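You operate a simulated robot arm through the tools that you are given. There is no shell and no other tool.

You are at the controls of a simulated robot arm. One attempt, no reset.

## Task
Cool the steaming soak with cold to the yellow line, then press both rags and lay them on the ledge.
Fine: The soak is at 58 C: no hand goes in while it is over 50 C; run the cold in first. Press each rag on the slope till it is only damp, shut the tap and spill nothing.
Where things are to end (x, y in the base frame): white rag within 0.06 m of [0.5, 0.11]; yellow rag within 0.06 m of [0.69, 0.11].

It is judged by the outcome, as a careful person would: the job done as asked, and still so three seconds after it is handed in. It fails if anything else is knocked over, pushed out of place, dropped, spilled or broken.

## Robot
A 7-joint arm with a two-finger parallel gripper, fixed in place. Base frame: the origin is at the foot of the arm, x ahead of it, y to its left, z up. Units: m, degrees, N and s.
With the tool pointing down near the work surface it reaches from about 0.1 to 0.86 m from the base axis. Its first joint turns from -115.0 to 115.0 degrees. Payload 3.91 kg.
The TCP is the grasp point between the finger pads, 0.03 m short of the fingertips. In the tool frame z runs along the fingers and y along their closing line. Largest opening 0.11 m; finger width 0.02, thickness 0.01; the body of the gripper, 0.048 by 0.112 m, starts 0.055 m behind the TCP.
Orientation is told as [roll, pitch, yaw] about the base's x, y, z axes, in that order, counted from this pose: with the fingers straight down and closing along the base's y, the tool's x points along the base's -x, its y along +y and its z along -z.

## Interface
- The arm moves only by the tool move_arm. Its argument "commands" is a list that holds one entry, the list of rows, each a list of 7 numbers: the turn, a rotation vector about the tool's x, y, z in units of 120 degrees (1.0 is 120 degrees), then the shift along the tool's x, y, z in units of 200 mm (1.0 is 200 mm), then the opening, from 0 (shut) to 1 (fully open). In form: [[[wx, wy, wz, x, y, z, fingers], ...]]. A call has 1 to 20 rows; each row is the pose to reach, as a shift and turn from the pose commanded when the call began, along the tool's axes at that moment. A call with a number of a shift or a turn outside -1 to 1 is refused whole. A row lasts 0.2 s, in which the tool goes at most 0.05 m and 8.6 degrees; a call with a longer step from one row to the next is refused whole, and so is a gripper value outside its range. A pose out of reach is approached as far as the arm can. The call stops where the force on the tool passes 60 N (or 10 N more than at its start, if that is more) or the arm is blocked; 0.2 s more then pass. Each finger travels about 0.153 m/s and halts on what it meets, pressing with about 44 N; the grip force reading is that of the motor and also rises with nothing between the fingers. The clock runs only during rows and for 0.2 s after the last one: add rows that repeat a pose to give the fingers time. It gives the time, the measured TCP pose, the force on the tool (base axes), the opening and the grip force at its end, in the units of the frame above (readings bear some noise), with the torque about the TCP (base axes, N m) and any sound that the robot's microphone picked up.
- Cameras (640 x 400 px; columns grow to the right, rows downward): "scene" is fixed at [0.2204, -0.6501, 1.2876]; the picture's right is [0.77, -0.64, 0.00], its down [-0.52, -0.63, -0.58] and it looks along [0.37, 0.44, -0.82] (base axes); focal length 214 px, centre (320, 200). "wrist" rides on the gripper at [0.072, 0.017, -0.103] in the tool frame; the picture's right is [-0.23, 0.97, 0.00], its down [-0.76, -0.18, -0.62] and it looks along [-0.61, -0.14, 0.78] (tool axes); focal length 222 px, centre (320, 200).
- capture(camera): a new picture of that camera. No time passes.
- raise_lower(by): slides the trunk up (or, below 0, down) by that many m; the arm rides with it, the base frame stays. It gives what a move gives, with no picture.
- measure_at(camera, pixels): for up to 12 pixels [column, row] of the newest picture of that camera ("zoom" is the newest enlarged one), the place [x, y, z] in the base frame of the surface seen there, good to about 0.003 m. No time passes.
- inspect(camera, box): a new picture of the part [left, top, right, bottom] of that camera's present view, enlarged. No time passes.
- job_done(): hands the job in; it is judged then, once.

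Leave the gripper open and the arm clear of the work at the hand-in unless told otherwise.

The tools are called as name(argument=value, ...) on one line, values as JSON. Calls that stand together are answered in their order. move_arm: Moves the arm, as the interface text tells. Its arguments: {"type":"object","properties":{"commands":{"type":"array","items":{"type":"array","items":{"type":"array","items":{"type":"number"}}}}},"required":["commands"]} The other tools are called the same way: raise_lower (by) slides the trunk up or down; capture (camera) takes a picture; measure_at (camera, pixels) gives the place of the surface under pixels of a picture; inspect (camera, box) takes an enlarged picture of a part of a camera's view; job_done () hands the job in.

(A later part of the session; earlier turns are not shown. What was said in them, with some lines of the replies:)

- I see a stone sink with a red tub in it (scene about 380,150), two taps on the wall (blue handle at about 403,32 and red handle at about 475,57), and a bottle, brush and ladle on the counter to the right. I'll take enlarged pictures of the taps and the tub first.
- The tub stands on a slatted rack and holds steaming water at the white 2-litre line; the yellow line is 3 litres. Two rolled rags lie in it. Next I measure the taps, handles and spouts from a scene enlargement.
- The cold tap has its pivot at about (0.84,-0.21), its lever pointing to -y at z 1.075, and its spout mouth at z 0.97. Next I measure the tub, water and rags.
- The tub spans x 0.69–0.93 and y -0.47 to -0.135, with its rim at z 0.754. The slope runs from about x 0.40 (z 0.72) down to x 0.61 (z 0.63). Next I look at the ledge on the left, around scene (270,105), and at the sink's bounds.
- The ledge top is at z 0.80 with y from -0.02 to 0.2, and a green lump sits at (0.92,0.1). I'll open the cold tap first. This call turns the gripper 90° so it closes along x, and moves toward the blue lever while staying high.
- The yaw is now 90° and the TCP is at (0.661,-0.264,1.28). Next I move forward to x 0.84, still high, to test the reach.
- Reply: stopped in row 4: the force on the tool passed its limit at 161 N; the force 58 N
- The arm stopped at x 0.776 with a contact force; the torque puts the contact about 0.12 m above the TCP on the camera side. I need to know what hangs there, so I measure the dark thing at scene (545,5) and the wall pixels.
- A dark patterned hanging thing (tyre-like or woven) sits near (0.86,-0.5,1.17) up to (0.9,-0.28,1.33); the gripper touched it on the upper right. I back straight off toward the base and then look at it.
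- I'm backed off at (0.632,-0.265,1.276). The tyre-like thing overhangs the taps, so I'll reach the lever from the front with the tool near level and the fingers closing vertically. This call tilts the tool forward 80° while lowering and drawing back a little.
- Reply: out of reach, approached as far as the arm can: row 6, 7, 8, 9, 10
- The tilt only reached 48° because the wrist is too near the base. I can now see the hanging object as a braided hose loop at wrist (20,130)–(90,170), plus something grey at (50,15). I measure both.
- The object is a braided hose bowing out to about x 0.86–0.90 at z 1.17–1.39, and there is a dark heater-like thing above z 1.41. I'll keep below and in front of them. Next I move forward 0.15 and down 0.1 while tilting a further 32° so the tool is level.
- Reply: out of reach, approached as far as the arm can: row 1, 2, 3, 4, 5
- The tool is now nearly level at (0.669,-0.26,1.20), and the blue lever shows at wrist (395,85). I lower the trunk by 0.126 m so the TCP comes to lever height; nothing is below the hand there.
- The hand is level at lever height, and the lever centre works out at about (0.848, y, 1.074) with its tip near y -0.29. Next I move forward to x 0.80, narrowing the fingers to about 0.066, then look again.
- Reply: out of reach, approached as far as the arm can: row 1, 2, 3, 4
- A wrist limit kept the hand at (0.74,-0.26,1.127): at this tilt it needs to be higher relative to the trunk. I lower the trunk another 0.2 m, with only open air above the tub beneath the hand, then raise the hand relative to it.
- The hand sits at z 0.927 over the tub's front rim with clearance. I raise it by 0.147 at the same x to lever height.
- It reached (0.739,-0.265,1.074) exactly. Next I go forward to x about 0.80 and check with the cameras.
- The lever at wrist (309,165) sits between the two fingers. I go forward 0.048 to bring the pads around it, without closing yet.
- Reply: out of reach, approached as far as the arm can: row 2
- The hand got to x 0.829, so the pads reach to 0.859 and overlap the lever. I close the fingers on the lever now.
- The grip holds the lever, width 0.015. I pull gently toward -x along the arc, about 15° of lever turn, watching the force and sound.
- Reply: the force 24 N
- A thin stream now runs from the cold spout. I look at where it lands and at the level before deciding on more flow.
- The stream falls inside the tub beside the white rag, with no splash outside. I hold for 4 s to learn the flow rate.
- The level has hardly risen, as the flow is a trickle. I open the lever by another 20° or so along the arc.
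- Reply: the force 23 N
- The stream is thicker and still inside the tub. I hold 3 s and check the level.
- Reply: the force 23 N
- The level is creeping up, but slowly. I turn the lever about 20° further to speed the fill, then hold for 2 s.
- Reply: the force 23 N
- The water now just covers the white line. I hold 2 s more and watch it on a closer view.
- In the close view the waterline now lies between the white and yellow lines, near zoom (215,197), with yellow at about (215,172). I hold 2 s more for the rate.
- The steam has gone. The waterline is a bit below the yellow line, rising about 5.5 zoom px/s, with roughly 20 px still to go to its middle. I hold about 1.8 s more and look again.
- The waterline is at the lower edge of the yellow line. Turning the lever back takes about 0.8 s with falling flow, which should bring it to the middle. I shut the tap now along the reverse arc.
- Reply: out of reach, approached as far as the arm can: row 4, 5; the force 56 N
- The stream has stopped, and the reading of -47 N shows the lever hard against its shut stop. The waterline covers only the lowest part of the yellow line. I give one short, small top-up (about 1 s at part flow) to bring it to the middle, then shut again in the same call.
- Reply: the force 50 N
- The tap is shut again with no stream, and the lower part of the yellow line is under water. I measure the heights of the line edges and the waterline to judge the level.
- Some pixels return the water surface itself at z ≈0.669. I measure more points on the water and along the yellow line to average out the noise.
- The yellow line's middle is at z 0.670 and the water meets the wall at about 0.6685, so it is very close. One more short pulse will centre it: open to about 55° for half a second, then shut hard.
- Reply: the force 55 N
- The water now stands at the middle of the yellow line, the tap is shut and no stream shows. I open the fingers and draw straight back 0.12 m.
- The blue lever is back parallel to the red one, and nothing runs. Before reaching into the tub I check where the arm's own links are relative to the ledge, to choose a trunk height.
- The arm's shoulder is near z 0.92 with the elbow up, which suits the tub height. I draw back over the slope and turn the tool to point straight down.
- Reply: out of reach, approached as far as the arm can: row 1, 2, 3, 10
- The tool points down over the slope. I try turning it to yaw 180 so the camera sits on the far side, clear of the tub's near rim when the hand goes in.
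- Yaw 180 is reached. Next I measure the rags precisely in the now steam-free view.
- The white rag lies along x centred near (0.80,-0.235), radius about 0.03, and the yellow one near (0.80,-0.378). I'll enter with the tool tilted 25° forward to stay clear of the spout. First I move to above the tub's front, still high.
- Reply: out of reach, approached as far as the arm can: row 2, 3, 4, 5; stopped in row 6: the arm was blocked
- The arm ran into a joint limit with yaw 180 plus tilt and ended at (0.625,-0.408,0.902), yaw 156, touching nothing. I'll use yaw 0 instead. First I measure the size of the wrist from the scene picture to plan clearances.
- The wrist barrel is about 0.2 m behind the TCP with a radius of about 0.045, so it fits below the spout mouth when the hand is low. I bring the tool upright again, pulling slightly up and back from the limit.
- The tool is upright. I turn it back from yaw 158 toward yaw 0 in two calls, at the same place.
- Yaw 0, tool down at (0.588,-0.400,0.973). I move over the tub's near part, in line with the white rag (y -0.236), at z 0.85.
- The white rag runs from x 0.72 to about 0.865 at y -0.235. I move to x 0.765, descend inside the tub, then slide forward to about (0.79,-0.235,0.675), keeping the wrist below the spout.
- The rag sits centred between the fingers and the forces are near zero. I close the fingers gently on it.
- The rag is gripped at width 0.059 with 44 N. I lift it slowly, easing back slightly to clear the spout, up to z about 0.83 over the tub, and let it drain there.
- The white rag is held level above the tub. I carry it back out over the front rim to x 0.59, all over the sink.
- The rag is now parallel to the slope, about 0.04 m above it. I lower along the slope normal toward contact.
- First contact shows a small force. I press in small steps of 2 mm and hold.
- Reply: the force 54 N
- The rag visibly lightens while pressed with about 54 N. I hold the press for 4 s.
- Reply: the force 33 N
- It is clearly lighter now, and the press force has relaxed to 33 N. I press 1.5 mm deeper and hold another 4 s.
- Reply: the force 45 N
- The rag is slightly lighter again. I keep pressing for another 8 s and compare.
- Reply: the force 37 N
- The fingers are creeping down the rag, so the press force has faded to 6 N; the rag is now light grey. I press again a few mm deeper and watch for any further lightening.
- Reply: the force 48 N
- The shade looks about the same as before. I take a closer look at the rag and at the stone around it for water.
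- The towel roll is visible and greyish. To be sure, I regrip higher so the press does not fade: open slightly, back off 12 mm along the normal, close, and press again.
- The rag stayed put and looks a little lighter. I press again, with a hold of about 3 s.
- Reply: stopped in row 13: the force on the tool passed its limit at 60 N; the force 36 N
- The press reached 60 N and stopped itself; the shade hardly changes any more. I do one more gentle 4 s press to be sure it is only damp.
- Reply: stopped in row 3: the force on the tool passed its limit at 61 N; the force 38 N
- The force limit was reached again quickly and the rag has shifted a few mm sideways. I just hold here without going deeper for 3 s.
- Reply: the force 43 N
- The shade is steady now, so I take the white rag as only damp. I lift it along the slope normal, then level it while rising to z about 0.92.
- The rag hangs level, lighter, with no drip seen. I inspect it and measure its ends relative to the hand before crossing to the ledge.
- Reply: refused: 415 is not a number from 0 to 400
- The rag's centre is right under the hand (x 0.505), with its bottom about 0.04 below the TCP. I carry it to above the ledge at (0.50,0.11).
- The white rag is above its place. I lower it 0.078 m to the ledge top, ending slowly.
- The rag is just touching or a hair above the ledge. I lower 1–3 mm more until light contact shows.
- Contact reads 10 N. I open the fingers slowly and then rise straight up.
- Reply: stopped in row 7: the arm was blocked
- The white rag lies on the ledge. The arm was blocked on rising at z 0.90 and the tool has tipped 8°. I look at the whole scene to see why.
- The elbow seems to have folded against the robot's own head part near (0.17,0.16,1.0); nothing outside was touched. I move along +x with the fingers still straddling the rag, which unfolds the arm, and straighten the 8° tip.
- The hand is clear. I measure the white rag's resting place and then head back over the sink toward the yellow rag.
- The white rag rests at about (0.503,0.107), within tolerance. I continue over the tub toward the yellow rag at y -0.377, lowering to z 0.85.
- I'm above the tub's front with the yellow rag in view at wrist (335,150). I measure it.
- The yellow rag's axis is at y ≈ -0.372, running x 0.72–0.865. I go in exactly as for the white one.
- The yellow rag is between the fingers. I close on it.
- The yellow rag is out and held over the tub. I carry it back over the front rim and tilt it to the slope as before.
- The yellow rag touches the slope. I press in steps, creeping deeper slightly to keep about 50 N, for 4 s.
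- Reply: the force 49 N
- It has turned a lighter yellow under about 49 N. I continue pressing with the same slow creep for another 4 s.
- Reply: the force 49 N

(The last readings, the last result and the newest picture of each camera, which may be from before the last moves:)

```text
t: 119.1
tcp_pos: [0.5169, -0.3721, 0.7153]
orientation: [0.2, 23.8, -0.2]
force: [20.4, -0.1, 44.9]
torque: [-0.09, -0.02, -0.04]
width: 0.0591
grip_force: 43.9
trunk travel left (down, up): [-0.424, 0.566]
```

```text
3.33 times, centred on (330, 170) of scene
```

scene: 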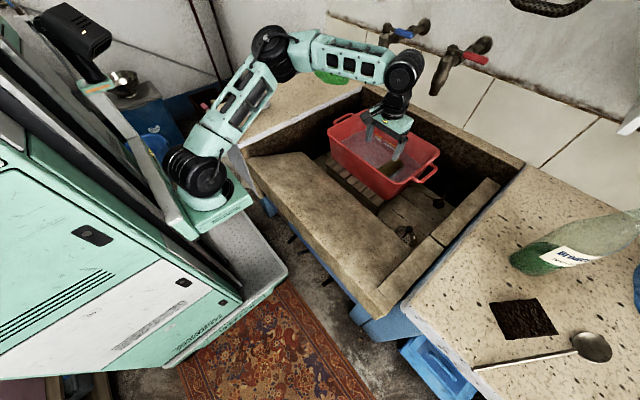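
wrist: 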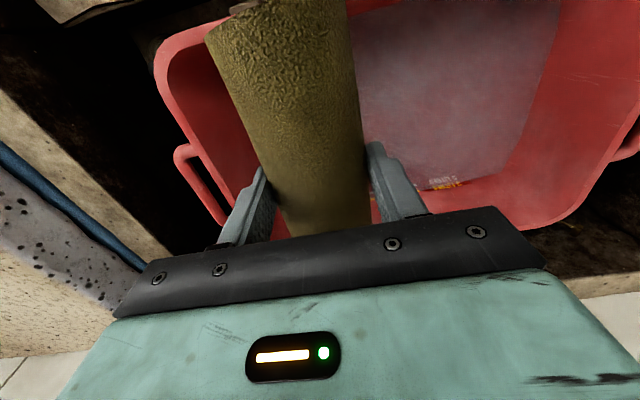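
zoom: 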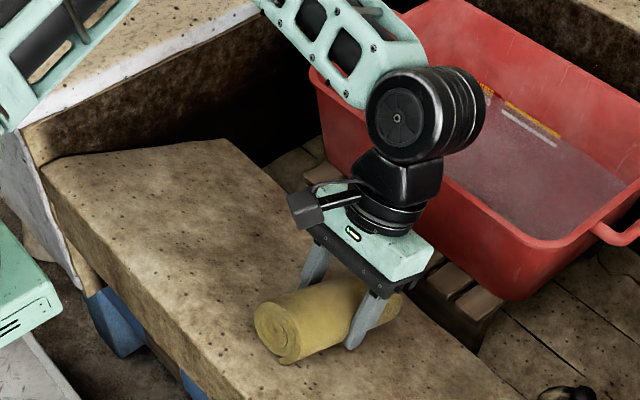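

The shade is close to steady. I press for 8 s more to be as sure as with the white one.

move_arm(commands=[[[0, 0, 0, 0, 0, 0.002, 0.2], [0, 0, 0, 0, 0, 0.002, 0.2], [0, 0, 0, 0, 0, 0.003, 0.2], [0, 0, 0, 0, 0, 0.003, 0.2], [0, 0, 0, 0, 0, 0.004, 0.2], [0, 0, 0, 0, 0, 0.004, 0.2], [0, 0, 0, 0, 0, 0.005, 0.2], [0, 0, 0, 0, 0, 0.005, 0.2], [0, 0, 0, 0, 0, 0.006, 0.2], [0, 0, 0, 0, 0, 0.006, 0.2], [0, 0, 0, 0, 0, 0.007, 0.2], [0, 0, 0, 0, 0, 0.007, 0.2], [0, 0, 0, 0, 0, 0.008, 0.2], [0, 0, 0, 0, 0, 0.008, 0.2], [0, 0, 0, 0, 0, 0.009, 0.2], [0, 0, 0, 0, 0, 0.009, 0.2], [0, 0, 0, 0, 0, 0.01, 0.2], [0, 0, 0, 0, 0, 0.01, 0.2], [0, 0, 0, 0, 0, 0.01, 0.2], [0, 0, 0, 0, 0, 0.01, 0.2]]])

move_arm(commands=[[[0, 0, 0, 0, 0, 0.002, 0.2], [0, 0, 0, 0, 0, 0.002, 0.2], [0, 0, 0, 0, 0, 0.003, 0.2], [0, 0, 0, 0, 0, 0.003, 0.2], [0, 0, 0, 0, 0, 0.004, 0.2], [0, 0, 0, 0, 0, 0.004, 0.2], [0, 0, 0, 0, 0, 0.005, 0.2], [0, 0, 0, 0, 0, 0.005, 0.2], [0, 0, 0, 0, 0, 0.006, 0.2], [0, 0, 0, 0, 0, 0.006, 0.2], [0, 0, 0, 0, 0, 0.007, 0.2], [0, 0, 0, 0, 0, 0.007, 0.2], [0, 0, 0, 0, 0, 0.008, 0.2], [0, 0, 0, 0, 0, 0.008, 0.2], [0, 0, 0, 0, 0, 0.009, 0.2], [0, 0, 0, 0, 0, 0.009, 0.2], [0, 0, 0, 0, 0, 0.01, 0.2], [0, 0, 0, 0, 0, 0.01, 0.2], [0, 0, 0, 0, 0, 0.01, 0.2], [0, 0, 0, 0, 0, 0.01, 0.2]]])

inspect(camera="scene", box=[270, 110, 390, 230])

inspect(camera="scene", box=[200, 70, 320, 150])

```text
t: 121.9
tcp_pos: [0.5164, -0.3741, 0.7142]
orientation: [0.3, 23.9, 0.2]
force: [12.0, 13.0, 34.6]
torque: [0.32, 0.73, -0.31]
width: 0.0589
grip_force: 44.3
trunk travel left (down, up): [-0.424, 0.566]
stopped in row 13: the force on the tool passed its limit at 61 N (the readings are from after the stop); the commanded pose is now the measured one
```

```text
t: 122.9
tcp_pos: [0.5177, -0.378, 0.7153]
orientation: [0.4, 23.6, 0.3]
force: [10.6, 13.0, 36.1]
torque: [0.22, 0.73, -0.27]
width: 0.0597
grip_force: 43.7
trunk travel left (down, up): [-0.424, 0.566]
stopped in row 5: the force on the tool passed its limit at 60 N (the readings are from after the stop); the commanded pose is now the measured one
```

```text
3.33 times, centred on (330, 170) of scene
```

zoom: 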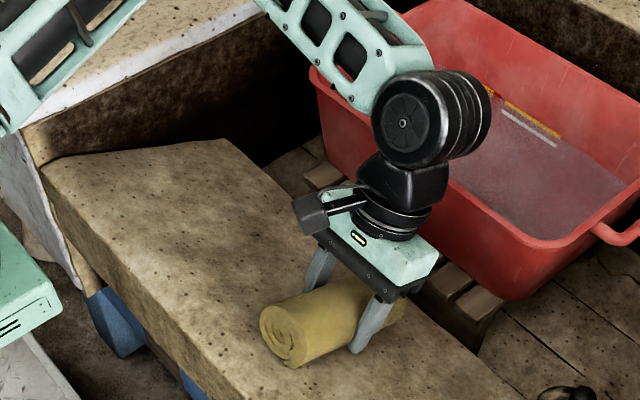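

```text
5.00 times, centred on (260, 110) of scene
```

zoom: 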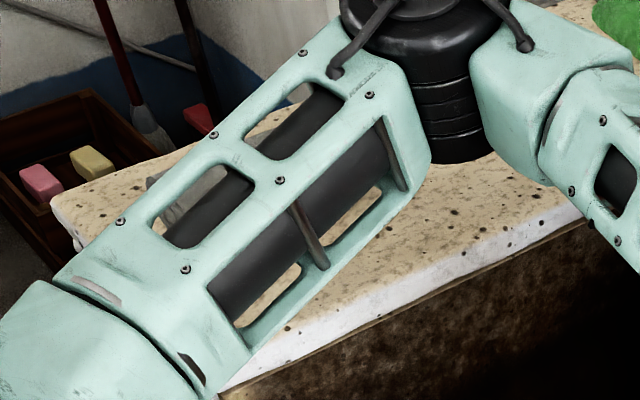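

The yellow rag is a steady light yellow. The arm's upper link passes above the white rag in this view, so I measure its height before moving on.

measure_at(camera="zoom", pixels=[[250, 350], [330, 290], [400, 170], [440, 150], [280, 180], [120, 220], [90, 260], [450, 130], [215, 380], [350, 100], [170, 185], [300, 140]])

capture(camera="scene")

```text
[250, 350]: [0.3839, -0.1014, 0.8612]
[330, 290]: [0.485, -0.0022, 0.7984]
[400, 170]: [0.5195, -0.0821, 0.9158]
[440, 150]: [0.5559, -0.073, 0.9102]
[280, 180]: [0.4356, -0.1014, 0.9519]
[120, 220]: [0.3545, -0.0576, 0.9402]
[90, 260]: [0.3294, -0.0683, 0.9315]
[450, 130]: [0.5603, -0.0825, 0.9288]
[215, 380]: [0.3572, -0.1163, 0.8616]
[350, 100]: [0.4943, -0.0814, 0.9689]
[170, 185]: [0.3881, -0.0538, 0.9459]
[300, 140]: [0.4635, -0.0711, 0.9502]
```

```text
taken
```

scene: 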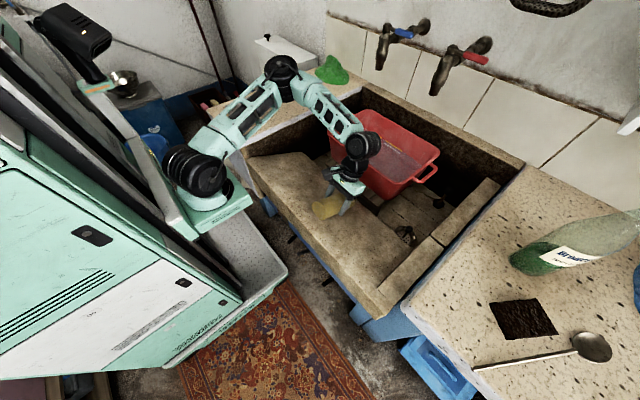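

The arm's elbow is near the ledge edge at z about 0.86–0.92, so I'll raise the trunk before carrying the rag across. First I hold the press at about 40 N for 4 s more.

move_arm(commands=[[[0, 0, 0, 0, 0, 0, 0.2], [0, 0, 0, 0, 0, 0, 0.2], [0, 0, 0, 0, 0, 0, 0.2], [0, 0, 0, 0, 0, 0, 0.2], [0, 0, 0, 0, 0, 0, 0.2], [0, 0, 0, 0, 0, 0, 0.2], [0, 0, 0, 0, 0, 0, 0.2], [0, 0, 0, 0, 0, 0, 0.2], [0, 0, 0, 0, 0, 0, 0.2], [0, 0, 0, 0, 0, 0, 0.2], [0, 0, 0, 0, 0, 0, 0.2], [0, 0, 0, 0, 0, 0, 0.2], [0, 0, 0, 0, 0, 0, 0.2], [0, 0, 0, 0, 0, 0, 0.2], [0, 0, 0, 0, 0, 0, 0.2], [0, 0, 0, 0, 0, 0, 0.2], [0, 0, 0, 0, 0, 0, 0.2], [0, 0, 0, 0, 0, 0, 0.2], [0, 0, 0, 0, 0, 0, 0.2], [0, 0, 0, 0, 0, 0, 0.2]]])

inspect(camera="scene", box=[300, 180, 360, 225])

```text
t: 127.1
tcp_pos: [0.5158, -0.3775, 0.712]
orientation: [0.4, 23.8, 0.2]
force: [10.8, -2.0, 29.7]
torque: [-0.14, 0.04, -0.01]
width: 0.0594
grip_force: 44.3
trunk travel left (down, up): [-0.424, 0.566]
```

```text
8.89 times, centred on (330, 202) of scene
```

zoom: 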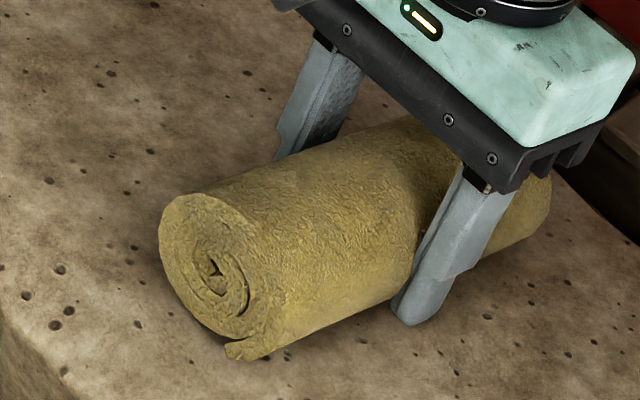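

The towel roll shows dry-ish texture. One more 4 s press for parity with the white rag, creeping slightly.

move_arm(commands=[[[0, 0, 0, 0, 0, 0.003, 0.2], [0, 0, 0, 0, 0, 0.006, 0.2], [0, 0, 0, 0, 0, 0.006, 0.2], [0, 0, 0, 0, 0, 0.007, 0.2], [0, 0, 0, 0, 0, 0.007, 0.2], [0, 0, 0, 0, 0, 0.008, 0.2], [0, 0, 0, 0, 0, 0.008, 0.2], [0, 0, 0, 0, 0, 0.008, 0.2], [0, 0, 0, 0, 0, 0.009, 0.2], [0, 0, 0, 0, 0, 0.009, 0.2], [0, 0, 0, 0, 0, 0.009, 0.2], [0, 0, 0, 0, 0, 0.01, 0.2], [0, 0, 0, 0, 0, 0.01, 0.2], [0, 0, 0, 0, 0, 0.01, 0.2], [0, 0, 0, 0, 0, 0.01, 0.2], [0, 0, 0, 0, 0, 0.01, 0.2], [0, 0, 0, 0, 0, 0.01, 0.2], [0, 0, 0, 0, 0, 0.01, 0.2], [0, 0, 0, 0, 0, 0.01, 0.2], [0, 0, 0, 0, 0, 0.01, 0.2]]])

inspect(camera="scene", box=[300, 180, 360, 225])

```text
t: 131.3
tcp_pos: [0.5152, -0.3781, 0.7122]
orientation: [0.4, 23.8, 0.2]
force: [18.9, -0.1, 39.1]
torque: [-0.02, -0.03, 0.09]
width: 0.0591
grip_force: 44.6
trunk travel left (down, up): [-0.424, 0.566]
```

```text
8.89 times, centred on (330, 202) of scene
```

zoom: 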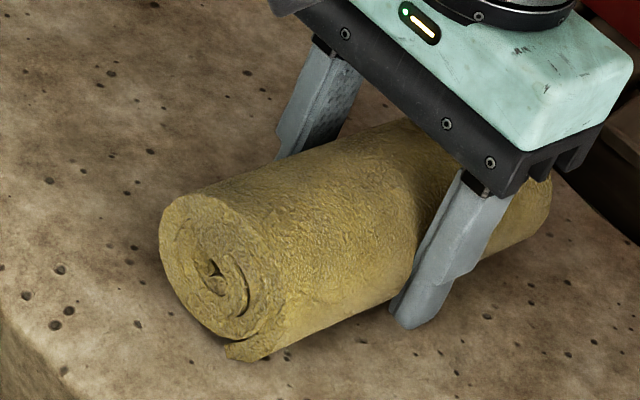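

There is no further change, so the yellow rag is only damp. I lift it 0.05 m off the slope along the normal, then raise the trunk 0.15 m.

move_arm(commands=[[[0, 0, 0, 0, 0, -0.05, 0.2], [0, 0, 0, 0, 0, -0.15, 0.2], [0, 0, 0, 0, 0, -0.25, 0.2]]])

raise_lower(by=0.15)

capture(camera="scene")

```text
t: 132.1
tcp_pos: [0.5373, -0.379, 0.7569]
orientation: [0.5, 23.9, 0.2]
force: [1.1, 0.2, -0.2]
torque: [-0.02, 0.02, 0.0]
width: 0.0589
grip_force: 43.8
trunk travel left (down, up): [-0.424, 0.566]
```

```text
t: 133.8
tcp_pos: [0.5364, -0.3789, 0.9067]
orientation: [0.4, 23.7, 0.2]
force: [-0.1, -0.2, -0.9]
torque: [0.04, -0.05, 0.04]
width: 0.0591
grip_force: 44.2
trunk travel left (down, up): [-0.574, 0.416]
```

```text
taken
```

scene: 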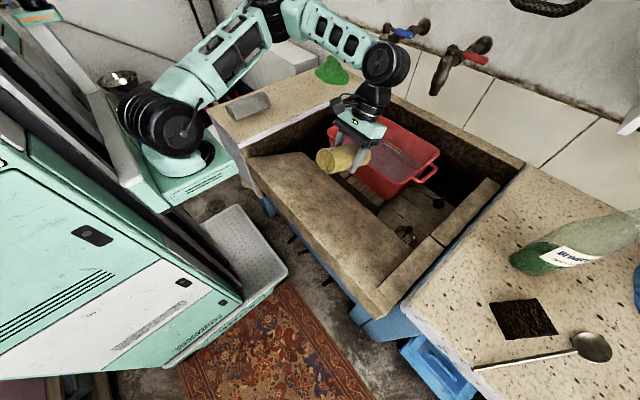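

The arm is higher now. I level the rag while moving to (0.62,-0.38,0.95).

move_arm(commands=[[[0, -0.049, 0, -0.0735, 0, -0.094, 0.2], [0, -0.098, 0, -0.147, 0, -0.1875, 0.2], [0, -0.147, 0, -0.2205, 0, -0.281, 0.2], [0, -0.1975, 0, -0.294, 0, -0.375, 0.2]]])

inspect(camera="scene", box=[300, 80, 420, 180])

```text
t: 134.8
tcp_pos: [0.6201, -0.3777, 0.9509]
orientation: [0.4, -0.1, 0.1]
force: [0.5, -0.4, -1.2]
torque: [-0.03, 0.01, -0.02]
width: 0.0591
grip_force: 43.8
trunk travel left (down, up): [-0.574, 0.416]
```

```text
4.00 times, centred on (360, 130) of scene
```

zoom: 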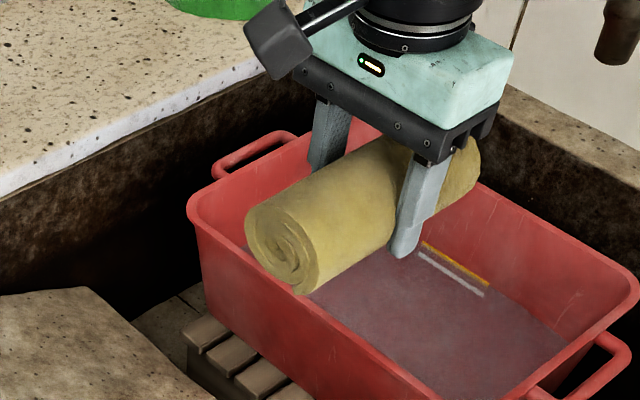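

measure_at(camera="zoom", pixels=[[265, 230], [280, 250], [300, 280], [340, 250], [380, 230], [460, 170], [472, 180], [465, 195], [320, 200], [360, 170], [300, 215], [475, 165]])

```text
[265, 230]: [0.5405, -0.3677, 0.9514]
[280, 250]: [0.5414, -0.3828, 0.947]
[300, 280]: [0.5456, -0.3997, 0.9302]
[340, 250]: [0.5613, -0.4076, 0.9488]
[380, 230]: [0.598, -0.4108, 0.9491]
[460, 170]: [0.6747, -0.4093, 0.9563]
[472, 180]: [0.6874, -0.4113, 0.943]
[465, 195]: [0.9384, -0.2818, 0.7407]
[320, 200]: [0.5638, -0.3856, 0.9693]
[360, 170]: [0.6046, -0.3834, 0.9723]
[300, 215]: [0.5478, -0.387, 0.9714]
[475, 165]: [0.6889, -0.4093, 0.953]
```

The yellow rag spans x 0.541–0.689, so its centre is 5 mm behind the hand. I carry it across to TCP (0.695,0.11), high over the ledge.

move_arm(commands=[[[0, 0, 0, -0.03, 0.19, 0, 0.2], [0, 0, 0, -0.06, 0.4, 0, 0.2], [0, 0, 0, -0.09, 0.61, 0, 0.2], [0, 0, 0, -0.125, 0.813, 0, 0.2]]])

move_arm(commands=[[[0, 0, 0, -0.03, 0.2, 0, 0.2], [0, 0, 0, -0.06, 0.4, 0, 0.2], [0, 0, 0, -0.09, 0.61, 0, 0.2], [0, 0, 0, -0.125, 0.813, 0, 0.2]]])

capture(camera="scene")

```text
t: 135.8
tcp_pos: [0.6446, -0.2173, 0.9524]
orientation: [0.4, 0.1, -0.1]
force: [-0.1, -0.5, -1.9]
torque: [0.04, 0.03, 0.0]
width: 0.0589
grip_force: 44.7
trunk travel left (down, up): [-0.574, 0.416]
```

```text
t: 136.8
tcp_pos: [0.6706, -0.0543, 0.9537]
orientation: [0.4, 0.1, 0.0]
force: [0.0, -1.3, -1.0]
torque: [0.05, -0.02, 0.02]
width: 0.0591
grip_force: 44.1
trunk travel left (down, up): [-0.574, 0.416]
```

```text
taken
```

scene: 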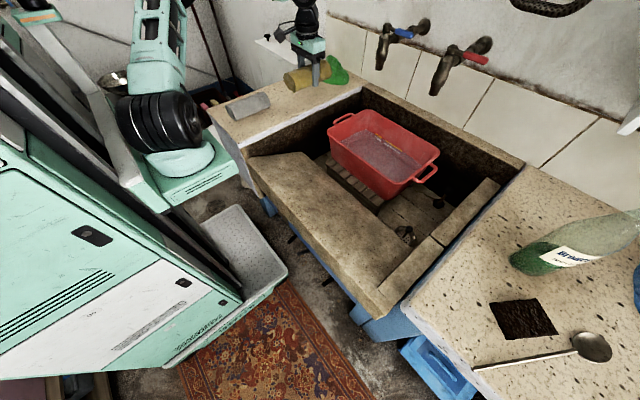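

Clear of everything so far. I continue the last stretch to above its place.

move_arm(commands=[[[0, 0, 0, -0.03, 0.2, 0, 0.2], [0, 0, 0, -0.06, 0.4, 0, 0.2], [0, 0, 0, -0.09, 0.61, 0, 0.2], [0, 0, 0, -0.122, 0.82, 0, 0.2]]])

capture(camera="wrist")

inspect(camera="scene", box=[200, 0, 400, 150])

```text
t: 137.8
tcp_pos: [0.6969, 0.1085, 0.9552]
orientation: [0.3, 0.1, 0.0]
force: [-0.6, -0.5, 0.0]
torque: [0.06, 0.02, -0.02]
width: 0.0589
grip_force: 44.0
trunk travel left (down, up): [-0.574, 0.416]
```

```text
taken
```

wrist: 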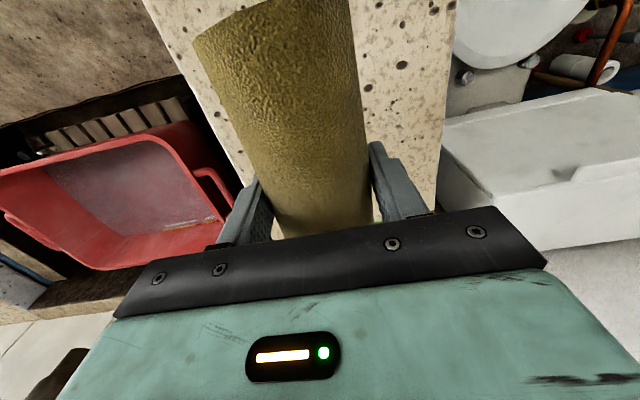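

```text
2.67 times, centred on (300, 75) of scene
```

zoom: 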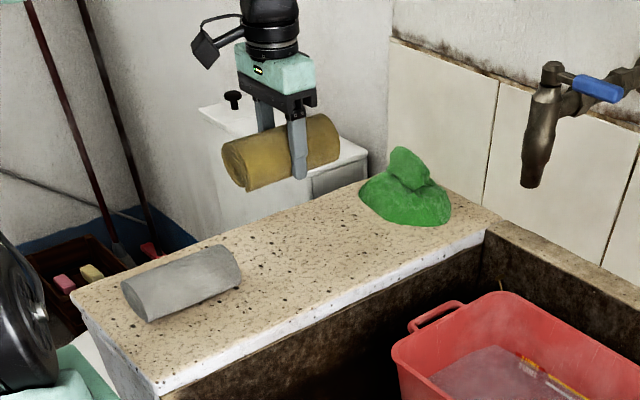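

The white rag is undisturbed on the ledge. I lower the yellow rag by 0.112 m, slowly at the end.

move_arm(commands=[[[0, 0, 0, 0, 0, 0.18, 0.2], [0, 0, 0, 0, 0, 0.36, 0.2], [0, 0, 0, 0, 0, 0.48, 0.2], [0, 0, 0, 0, 0, 0.54, 0.2], [0, 0, 0, 0, 0, 0.56, 0.2]]])

inspect(camera="scene", box=[200, 0, 400, 150])

```text
t: 139.0
tcp_pos: [0.6945, 0.1108, 0.8424]
orientation: [0.3, 0.1, -0.1]
force: [-0.6, -0.5, -0.6]
torque: [0.02, -0.01, 0.0]
width: 0.0587
grip_force: 43.6
trunk travel left (down, up): [-0.574, 0.416]
```

```text
2.67 times, centred on (300, 75) of scene
```

zoom: 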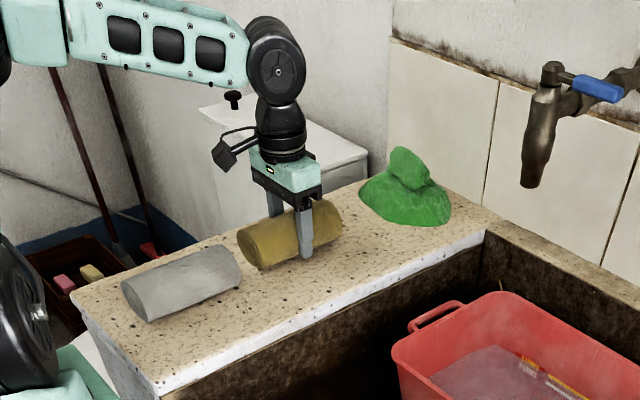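

The rag is almost on the ledge. I lower it a few mm more until contact.

move_arm(commands=[[[0, 0, 0, 0, 0, 0.007, 0.2], [0, 0, 0, 0, 0, 0.014, 0.2], [0, 0, 0, 0, 0, 0.02, 0.2]]])

```text
t: 139.8
tcp_pos: [0.6935, 0.1113, 0.8386]
orientation: [0.4, 0.1, 0.1]
force: [0.5, 0.7, -0.8]
torque: [0.0, 0.02, -0.01]
width: 0.059
grip_force: 44.0
trunk travel left (down, up): [-0.574, 0.416]
```

No contact yet at z 0.8386. I lower further in 1 mm steps.

move_arm(commands=[[[0, 0, 0, 0, 0, 0.006, 0.2], [0, 0, 0, 0, 0, 0.012, 0.2]]])

```text
t: 140.4
tcp_pos: [0.6941, 0.1106, 0.8359]
orientation: [0.5, 0.1, 0.0]
force: [0.4, -0.2, -1.3]
torque: [0.02, 0.01, 0.0]
width: 0.0589
grip_force: 44.1
trunk travel left (down, up): [-0.574, 0.416]
```

move_arm(commands=[[[0, 0, 0, 0, 0, 0.005, 0.2], [0, 0, 0, 0, 0, 0.01, 0.2]]])

inspect(camera="scene", box=[260, 40, 340, 100])

```text
t: 141.0
tcp_pos: [0.6943, 0.111, 0.8351]
orientation: [0.4, 0.0, 0.0]
force: [-1.3, -0.9, 9.0]
torque: [-0.07, -0.43, -0.11]
width: 0.0588
grip_force: 44.0
trunk travel left (down, up): [-0.574, 0.416]
```

```text
6.67 times, centred on (300, 70) of scene
```

zoom: 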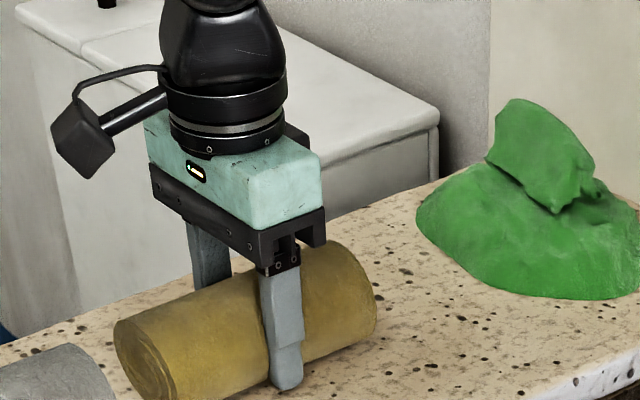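

Contact now reads 9 N. I open the fingers slowly and then rise straight up.

move_arm(commands=[[[0, 0, 0, 0, 0, 0, 0.58], [0, 0, 0, 0, 0, 0, 0.66], [0, 0, 0, 0, 0, 0, 0.75], [0, 0, 0, 0, 0, 0, 0.75], [0, 0, 0, 0, 0, -0.1, 0.75], [0, 0, 0, 0, 0, -0.25, 0.75], [0, 0, 0, 0, 0, -0.45, 0.75], [0, 0, 0, 0, 0, -0.65, 0.75]]])

inspect(camera="scene", box=[200, 0, 400, 150])

capture(camera="wrist")

```text
t: 142.8
tcp_pos: [0.693, 0.1109, 0.9639]
orientation: [0.4, 0.1, 0.1]
force: [-0.2, 0.3, -0.3]
torque: [0.0, 0.01, 0.02]
width: 0.0823
grip_force: 0.1
trunk travel left (down, up): [-0.574, 0.416]
```

```text
2.67 times, centred on (300, 75) of scene
```

zoom: 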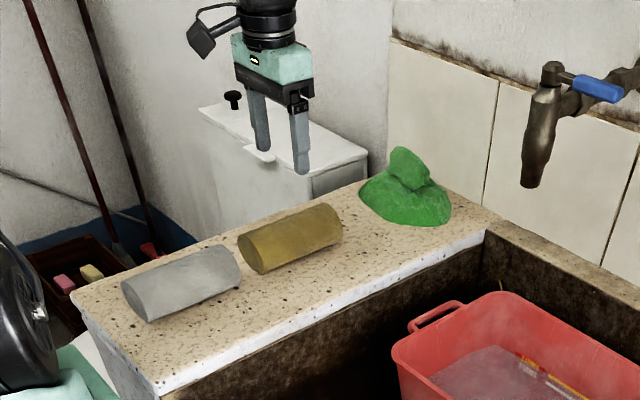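

```text
taken
```

wrist: 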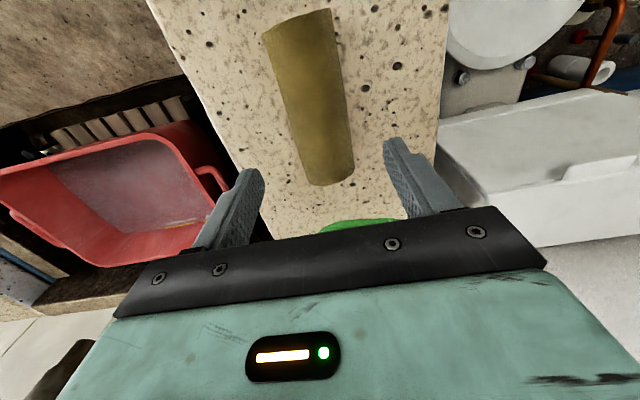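

Both rags lie on the ledge. I measure both and check the tap and the water level.

inspect(camera="scene", box=[220, 60, 340, 135])

measure_at(camera="zoom", pixels=[[70, 185], [130, 165], [200, 150], [290, 130], [340, 110], [400, 90], [260, 125], [420, 85], [180, 175], [350, 130], [60, 190], [205, 145]])

inspect(camera="scene", box=[372, 130, 412, 155])

inspect(camera="scene", box=[320, 0, 520, 160])

```text
5.33 times, centred on (280, 98) of scene
```

zoom: 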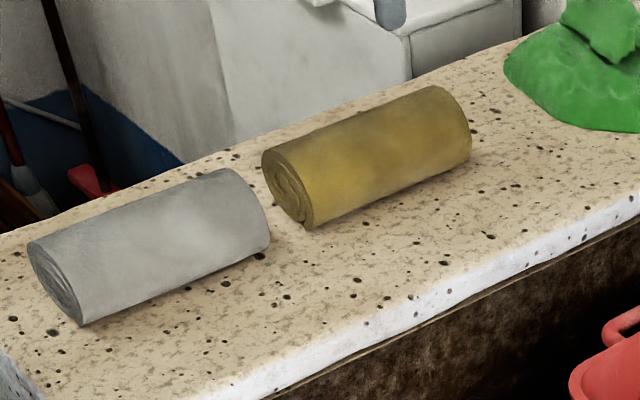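

```text
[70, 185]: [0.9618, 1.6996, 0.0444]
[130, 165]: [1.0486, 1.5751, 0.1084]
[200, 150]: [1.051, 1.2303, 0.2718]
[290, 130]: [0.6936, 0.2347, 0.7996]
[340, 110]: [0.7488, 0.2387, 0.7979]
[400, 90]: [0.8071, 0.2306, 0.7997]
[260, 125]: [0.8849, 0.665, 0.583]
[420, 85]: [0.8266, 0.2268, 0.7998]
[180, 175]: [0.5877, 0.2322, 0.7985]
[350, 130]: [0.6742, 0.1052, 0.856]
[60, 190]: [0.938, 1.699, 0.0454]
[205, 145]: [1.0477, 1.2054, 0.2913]
```

```text
16.00 times, centred on (392, 142) of scene
```

zoom: 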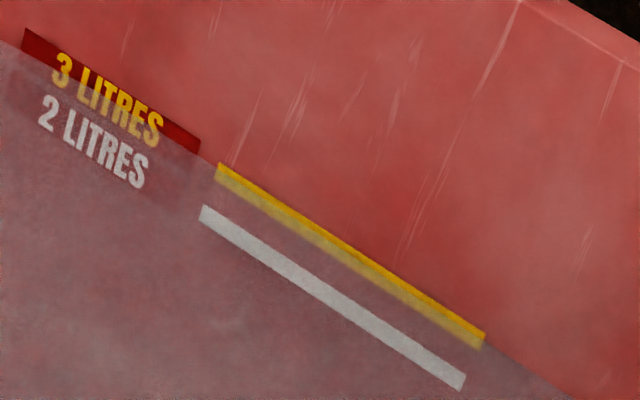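

```text
2.50 times, centred on (420, 80) of scene
```

zoom: 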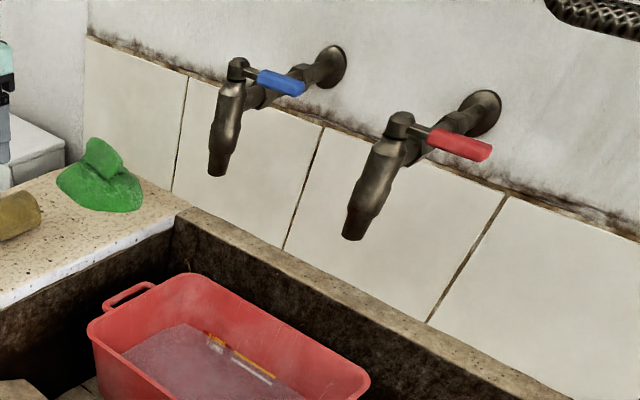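

The level is still at the middle of the yellow line and no stream is visible. I zoom in on the blue spout's mouth to make sure it does not drip, and compare the lever angle with the red one.

inspect(camera="scene", box=[365, 10, 435, 80])

measure_at(camera="zoom", pixels=[[225, 130], [260, 145], [285, 155], [310, 160], [330, 168], [215, 120], [200, 135], [150, 270]])

inspect(camera="scene", box=[365, 60, 425, 130])

```text
5.71 times, centred on (400, 45) of scene
```

zoom: 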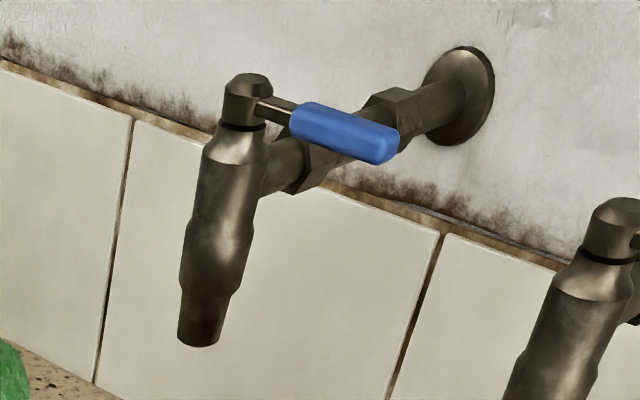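

```text
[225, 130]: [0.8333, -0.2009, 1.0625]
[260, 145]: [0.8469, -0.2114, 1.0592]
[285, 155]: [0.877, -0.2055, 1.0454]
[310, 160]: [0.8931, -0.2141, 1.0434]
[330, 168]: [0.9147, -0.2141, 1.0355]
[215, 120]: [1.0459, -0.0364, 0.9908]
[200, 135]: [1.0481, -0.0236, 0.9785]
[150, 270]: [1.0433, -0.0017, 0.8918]
```

```text
5.71 times, centred on (395, 95) of scene
```

zoom: 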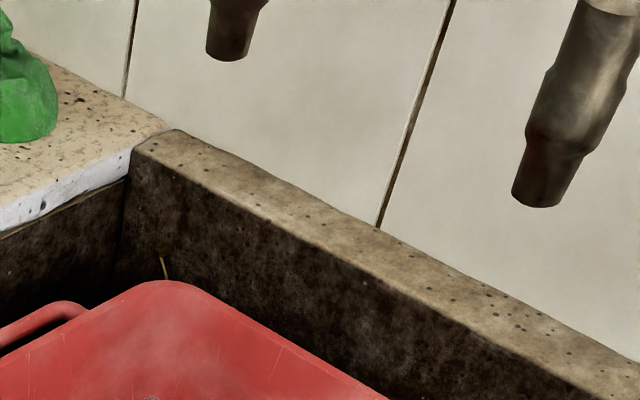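

The spout is dry and the lever is at its original shut angle. I now re-measure the two rags with correct pixels.

inspect(camera="scene", box=[220, 60, 340, 135])

measure_at(camera="zoom", pixels=[[60, 260], [150, 215], [240, 185], [90, 300], [150, 240], [265, 225], [290, 165], [365, 130], [440, 100], [310, 210], [370, 160], [468, 140]])

capture(camera="scene")

```text
5.33 times, centred on (280, 98) of scene
```

zoom: 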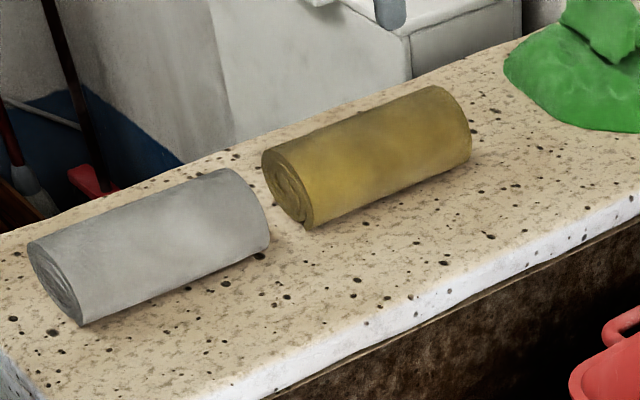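

```text
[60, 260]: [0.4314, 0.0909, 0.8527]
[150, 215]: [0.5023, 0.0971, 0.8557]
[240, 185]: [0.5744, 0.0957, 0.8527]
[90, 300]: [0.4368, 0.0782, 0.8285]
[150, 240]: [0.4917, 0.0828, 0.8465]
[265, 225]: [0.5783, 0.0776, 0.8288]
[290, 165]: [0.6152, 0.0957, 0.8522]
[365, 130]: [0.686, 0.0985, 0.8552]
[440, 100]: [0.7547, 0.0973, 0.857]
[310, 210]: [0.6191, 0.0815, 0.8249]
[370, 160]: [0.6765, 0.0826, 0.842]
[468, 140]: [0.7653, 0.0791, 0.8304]
```

```text
taken
```

scene: 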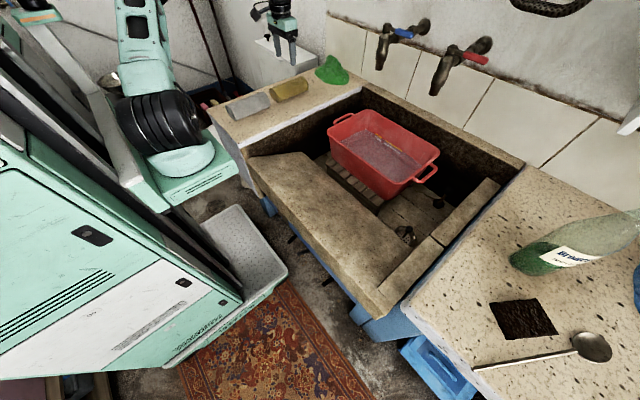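

White centre ≈(0.504,0.107) and yellow centre ≈(0.691,0.109), both on target. I now take the open hand away over the sink, well above everything.

move_arm(commands=[[[0, 0, 0, 0.03, -0.2, -0.05, 0.9], [0, 0, 0, 0.07, -0.41, -0.1, 0.9], [0, 0, 0, 0.11, -0.62, -0.1, 0.9], [0, 0, 0, 0.15, -0.83, -0.1, 0.9]]])

move_arm(commands=[[[0, 0, 0, 0.05, -0.2, 0, 0.9], [0, 0, 0, 0.1, -0.41, 0, 0.9], [0, 0, 0, 0.16, -0.62, 0, 0.9], [0, 0, 0, 0.22, -0.83, 0, 0.9]]])

raise_lower(by=0.15)

capture(camera="scene")

capture(camera="wrist")

```text
t: 143.8
tcp_pos: [0.6653, -0.0561, 0.9826]
orientation: [0.3, 0.1, 0.1]
force: [-0.5, -0.3, -0.3]
torque: [0.0, 0.02, -0.02]
width: 0.099
grip_force: 0.0
trunk travel left (down, up): [-0.574, 0.416]
```

```text
t: 144.8
tcp_pos: [0.6196, -0.2221, 0.9831]
orientation: [0.4, 0.1, 0.1]
force: [-0.6, 1.0, -0.1]
torque: [-0.04, 0.0, -0.01]
width: 0.0989
grip_force: 0.1
trunk travel left (down, up): [-0.574, 0.416]
```

```text
t: 146.6
tcp_pos: [0.6215, -0.2237, 1.1318]
orientation: [0.4, 0.1, 0.1]
force: [0.2, 0.4, 0.3]
torque: [0.0, 0.0, 0.0]
width: 0.099
grip_force: 0.0
trunk travel left (down, up): [-0.724, 0.266]
```

```text
taken
```

scene: 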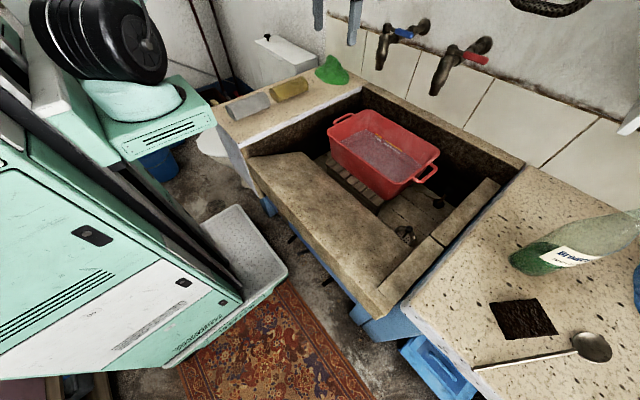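

```text
taken
```

wrist: 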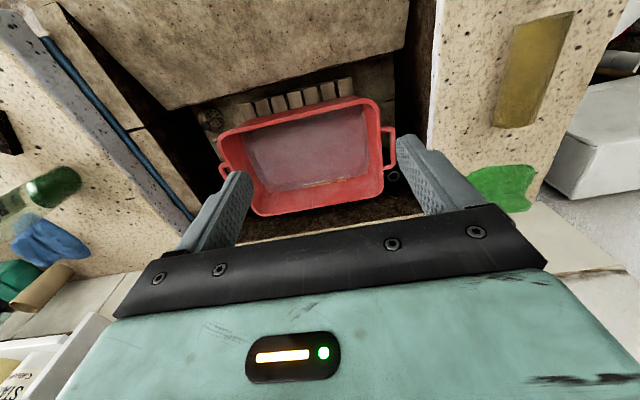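

All is in order: the tub is unmoved, the bottle, brush and ladle are untouched, and the hand is open and clear. One last close check of the level and spout to rule out a slow leak.

inspect(camera="scene", box=[372, 130, 412, 155])

inspect(camera="scene", box=[230, 60, 430, 200])

```text
16.00 times, centred on (392, 142) of scene
```

zoom: 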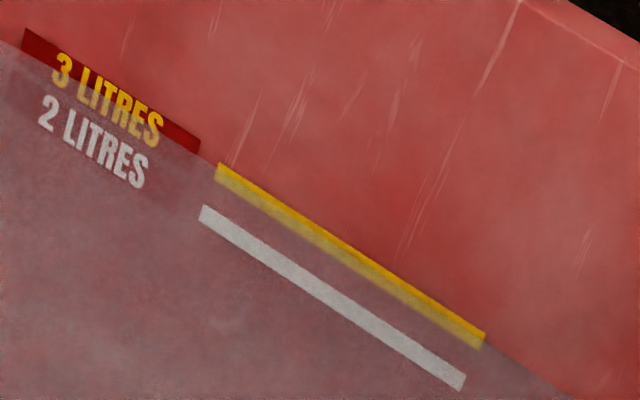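

```text
2.86 times, centred on (330, 130) of scene
```

zoom: 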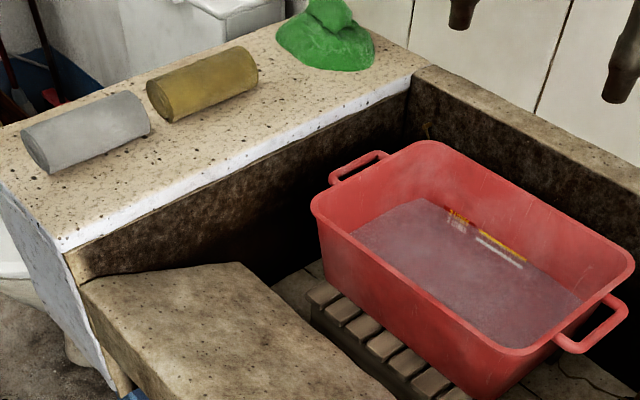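

The level is steady at the yellow line, the tap is shut and dry, and both damp rags lie on the ledge. Nothing is spilled, and the hand is open and clear. I hand the job in.

job_done()

```text
The job is handed in.
```

The job is handed in. The soak is cooled to the yellow line, and both rags are pressed and lying on the ledge.

- **Soak:** I ran the cold tap until the steam was gone and the water reached the middle of the yellow line. No hand went in before that. I had no temperature reading, so the missing steam is my only sign it was under 50 C. The cold tap is shut and the spout showed no stream or drip at the last check.
- **White rag:** Pressed on the slope until its shade stopped changing; it now lies at about (0.504, 0.107).
- **Yellow rag:** Pressed the same way; it now lies at about (0.691, 0.109). "Only damp" is judged by colour for both rags.
- **One contact:** Early on, while moving toward the cold tap, the gripper struck something high near the wall. It was probably the brass fitting on the heater above the sink, and the force peaked at 161 N before the arm stopped. I backed off at once and saw nothing displaced, but I never had a full view of that fitting afterwards.

I saw no spills, and the tub, bottle, brush and ladle looked unmoved in the final picture. I left the gripper open and clear above the sink.
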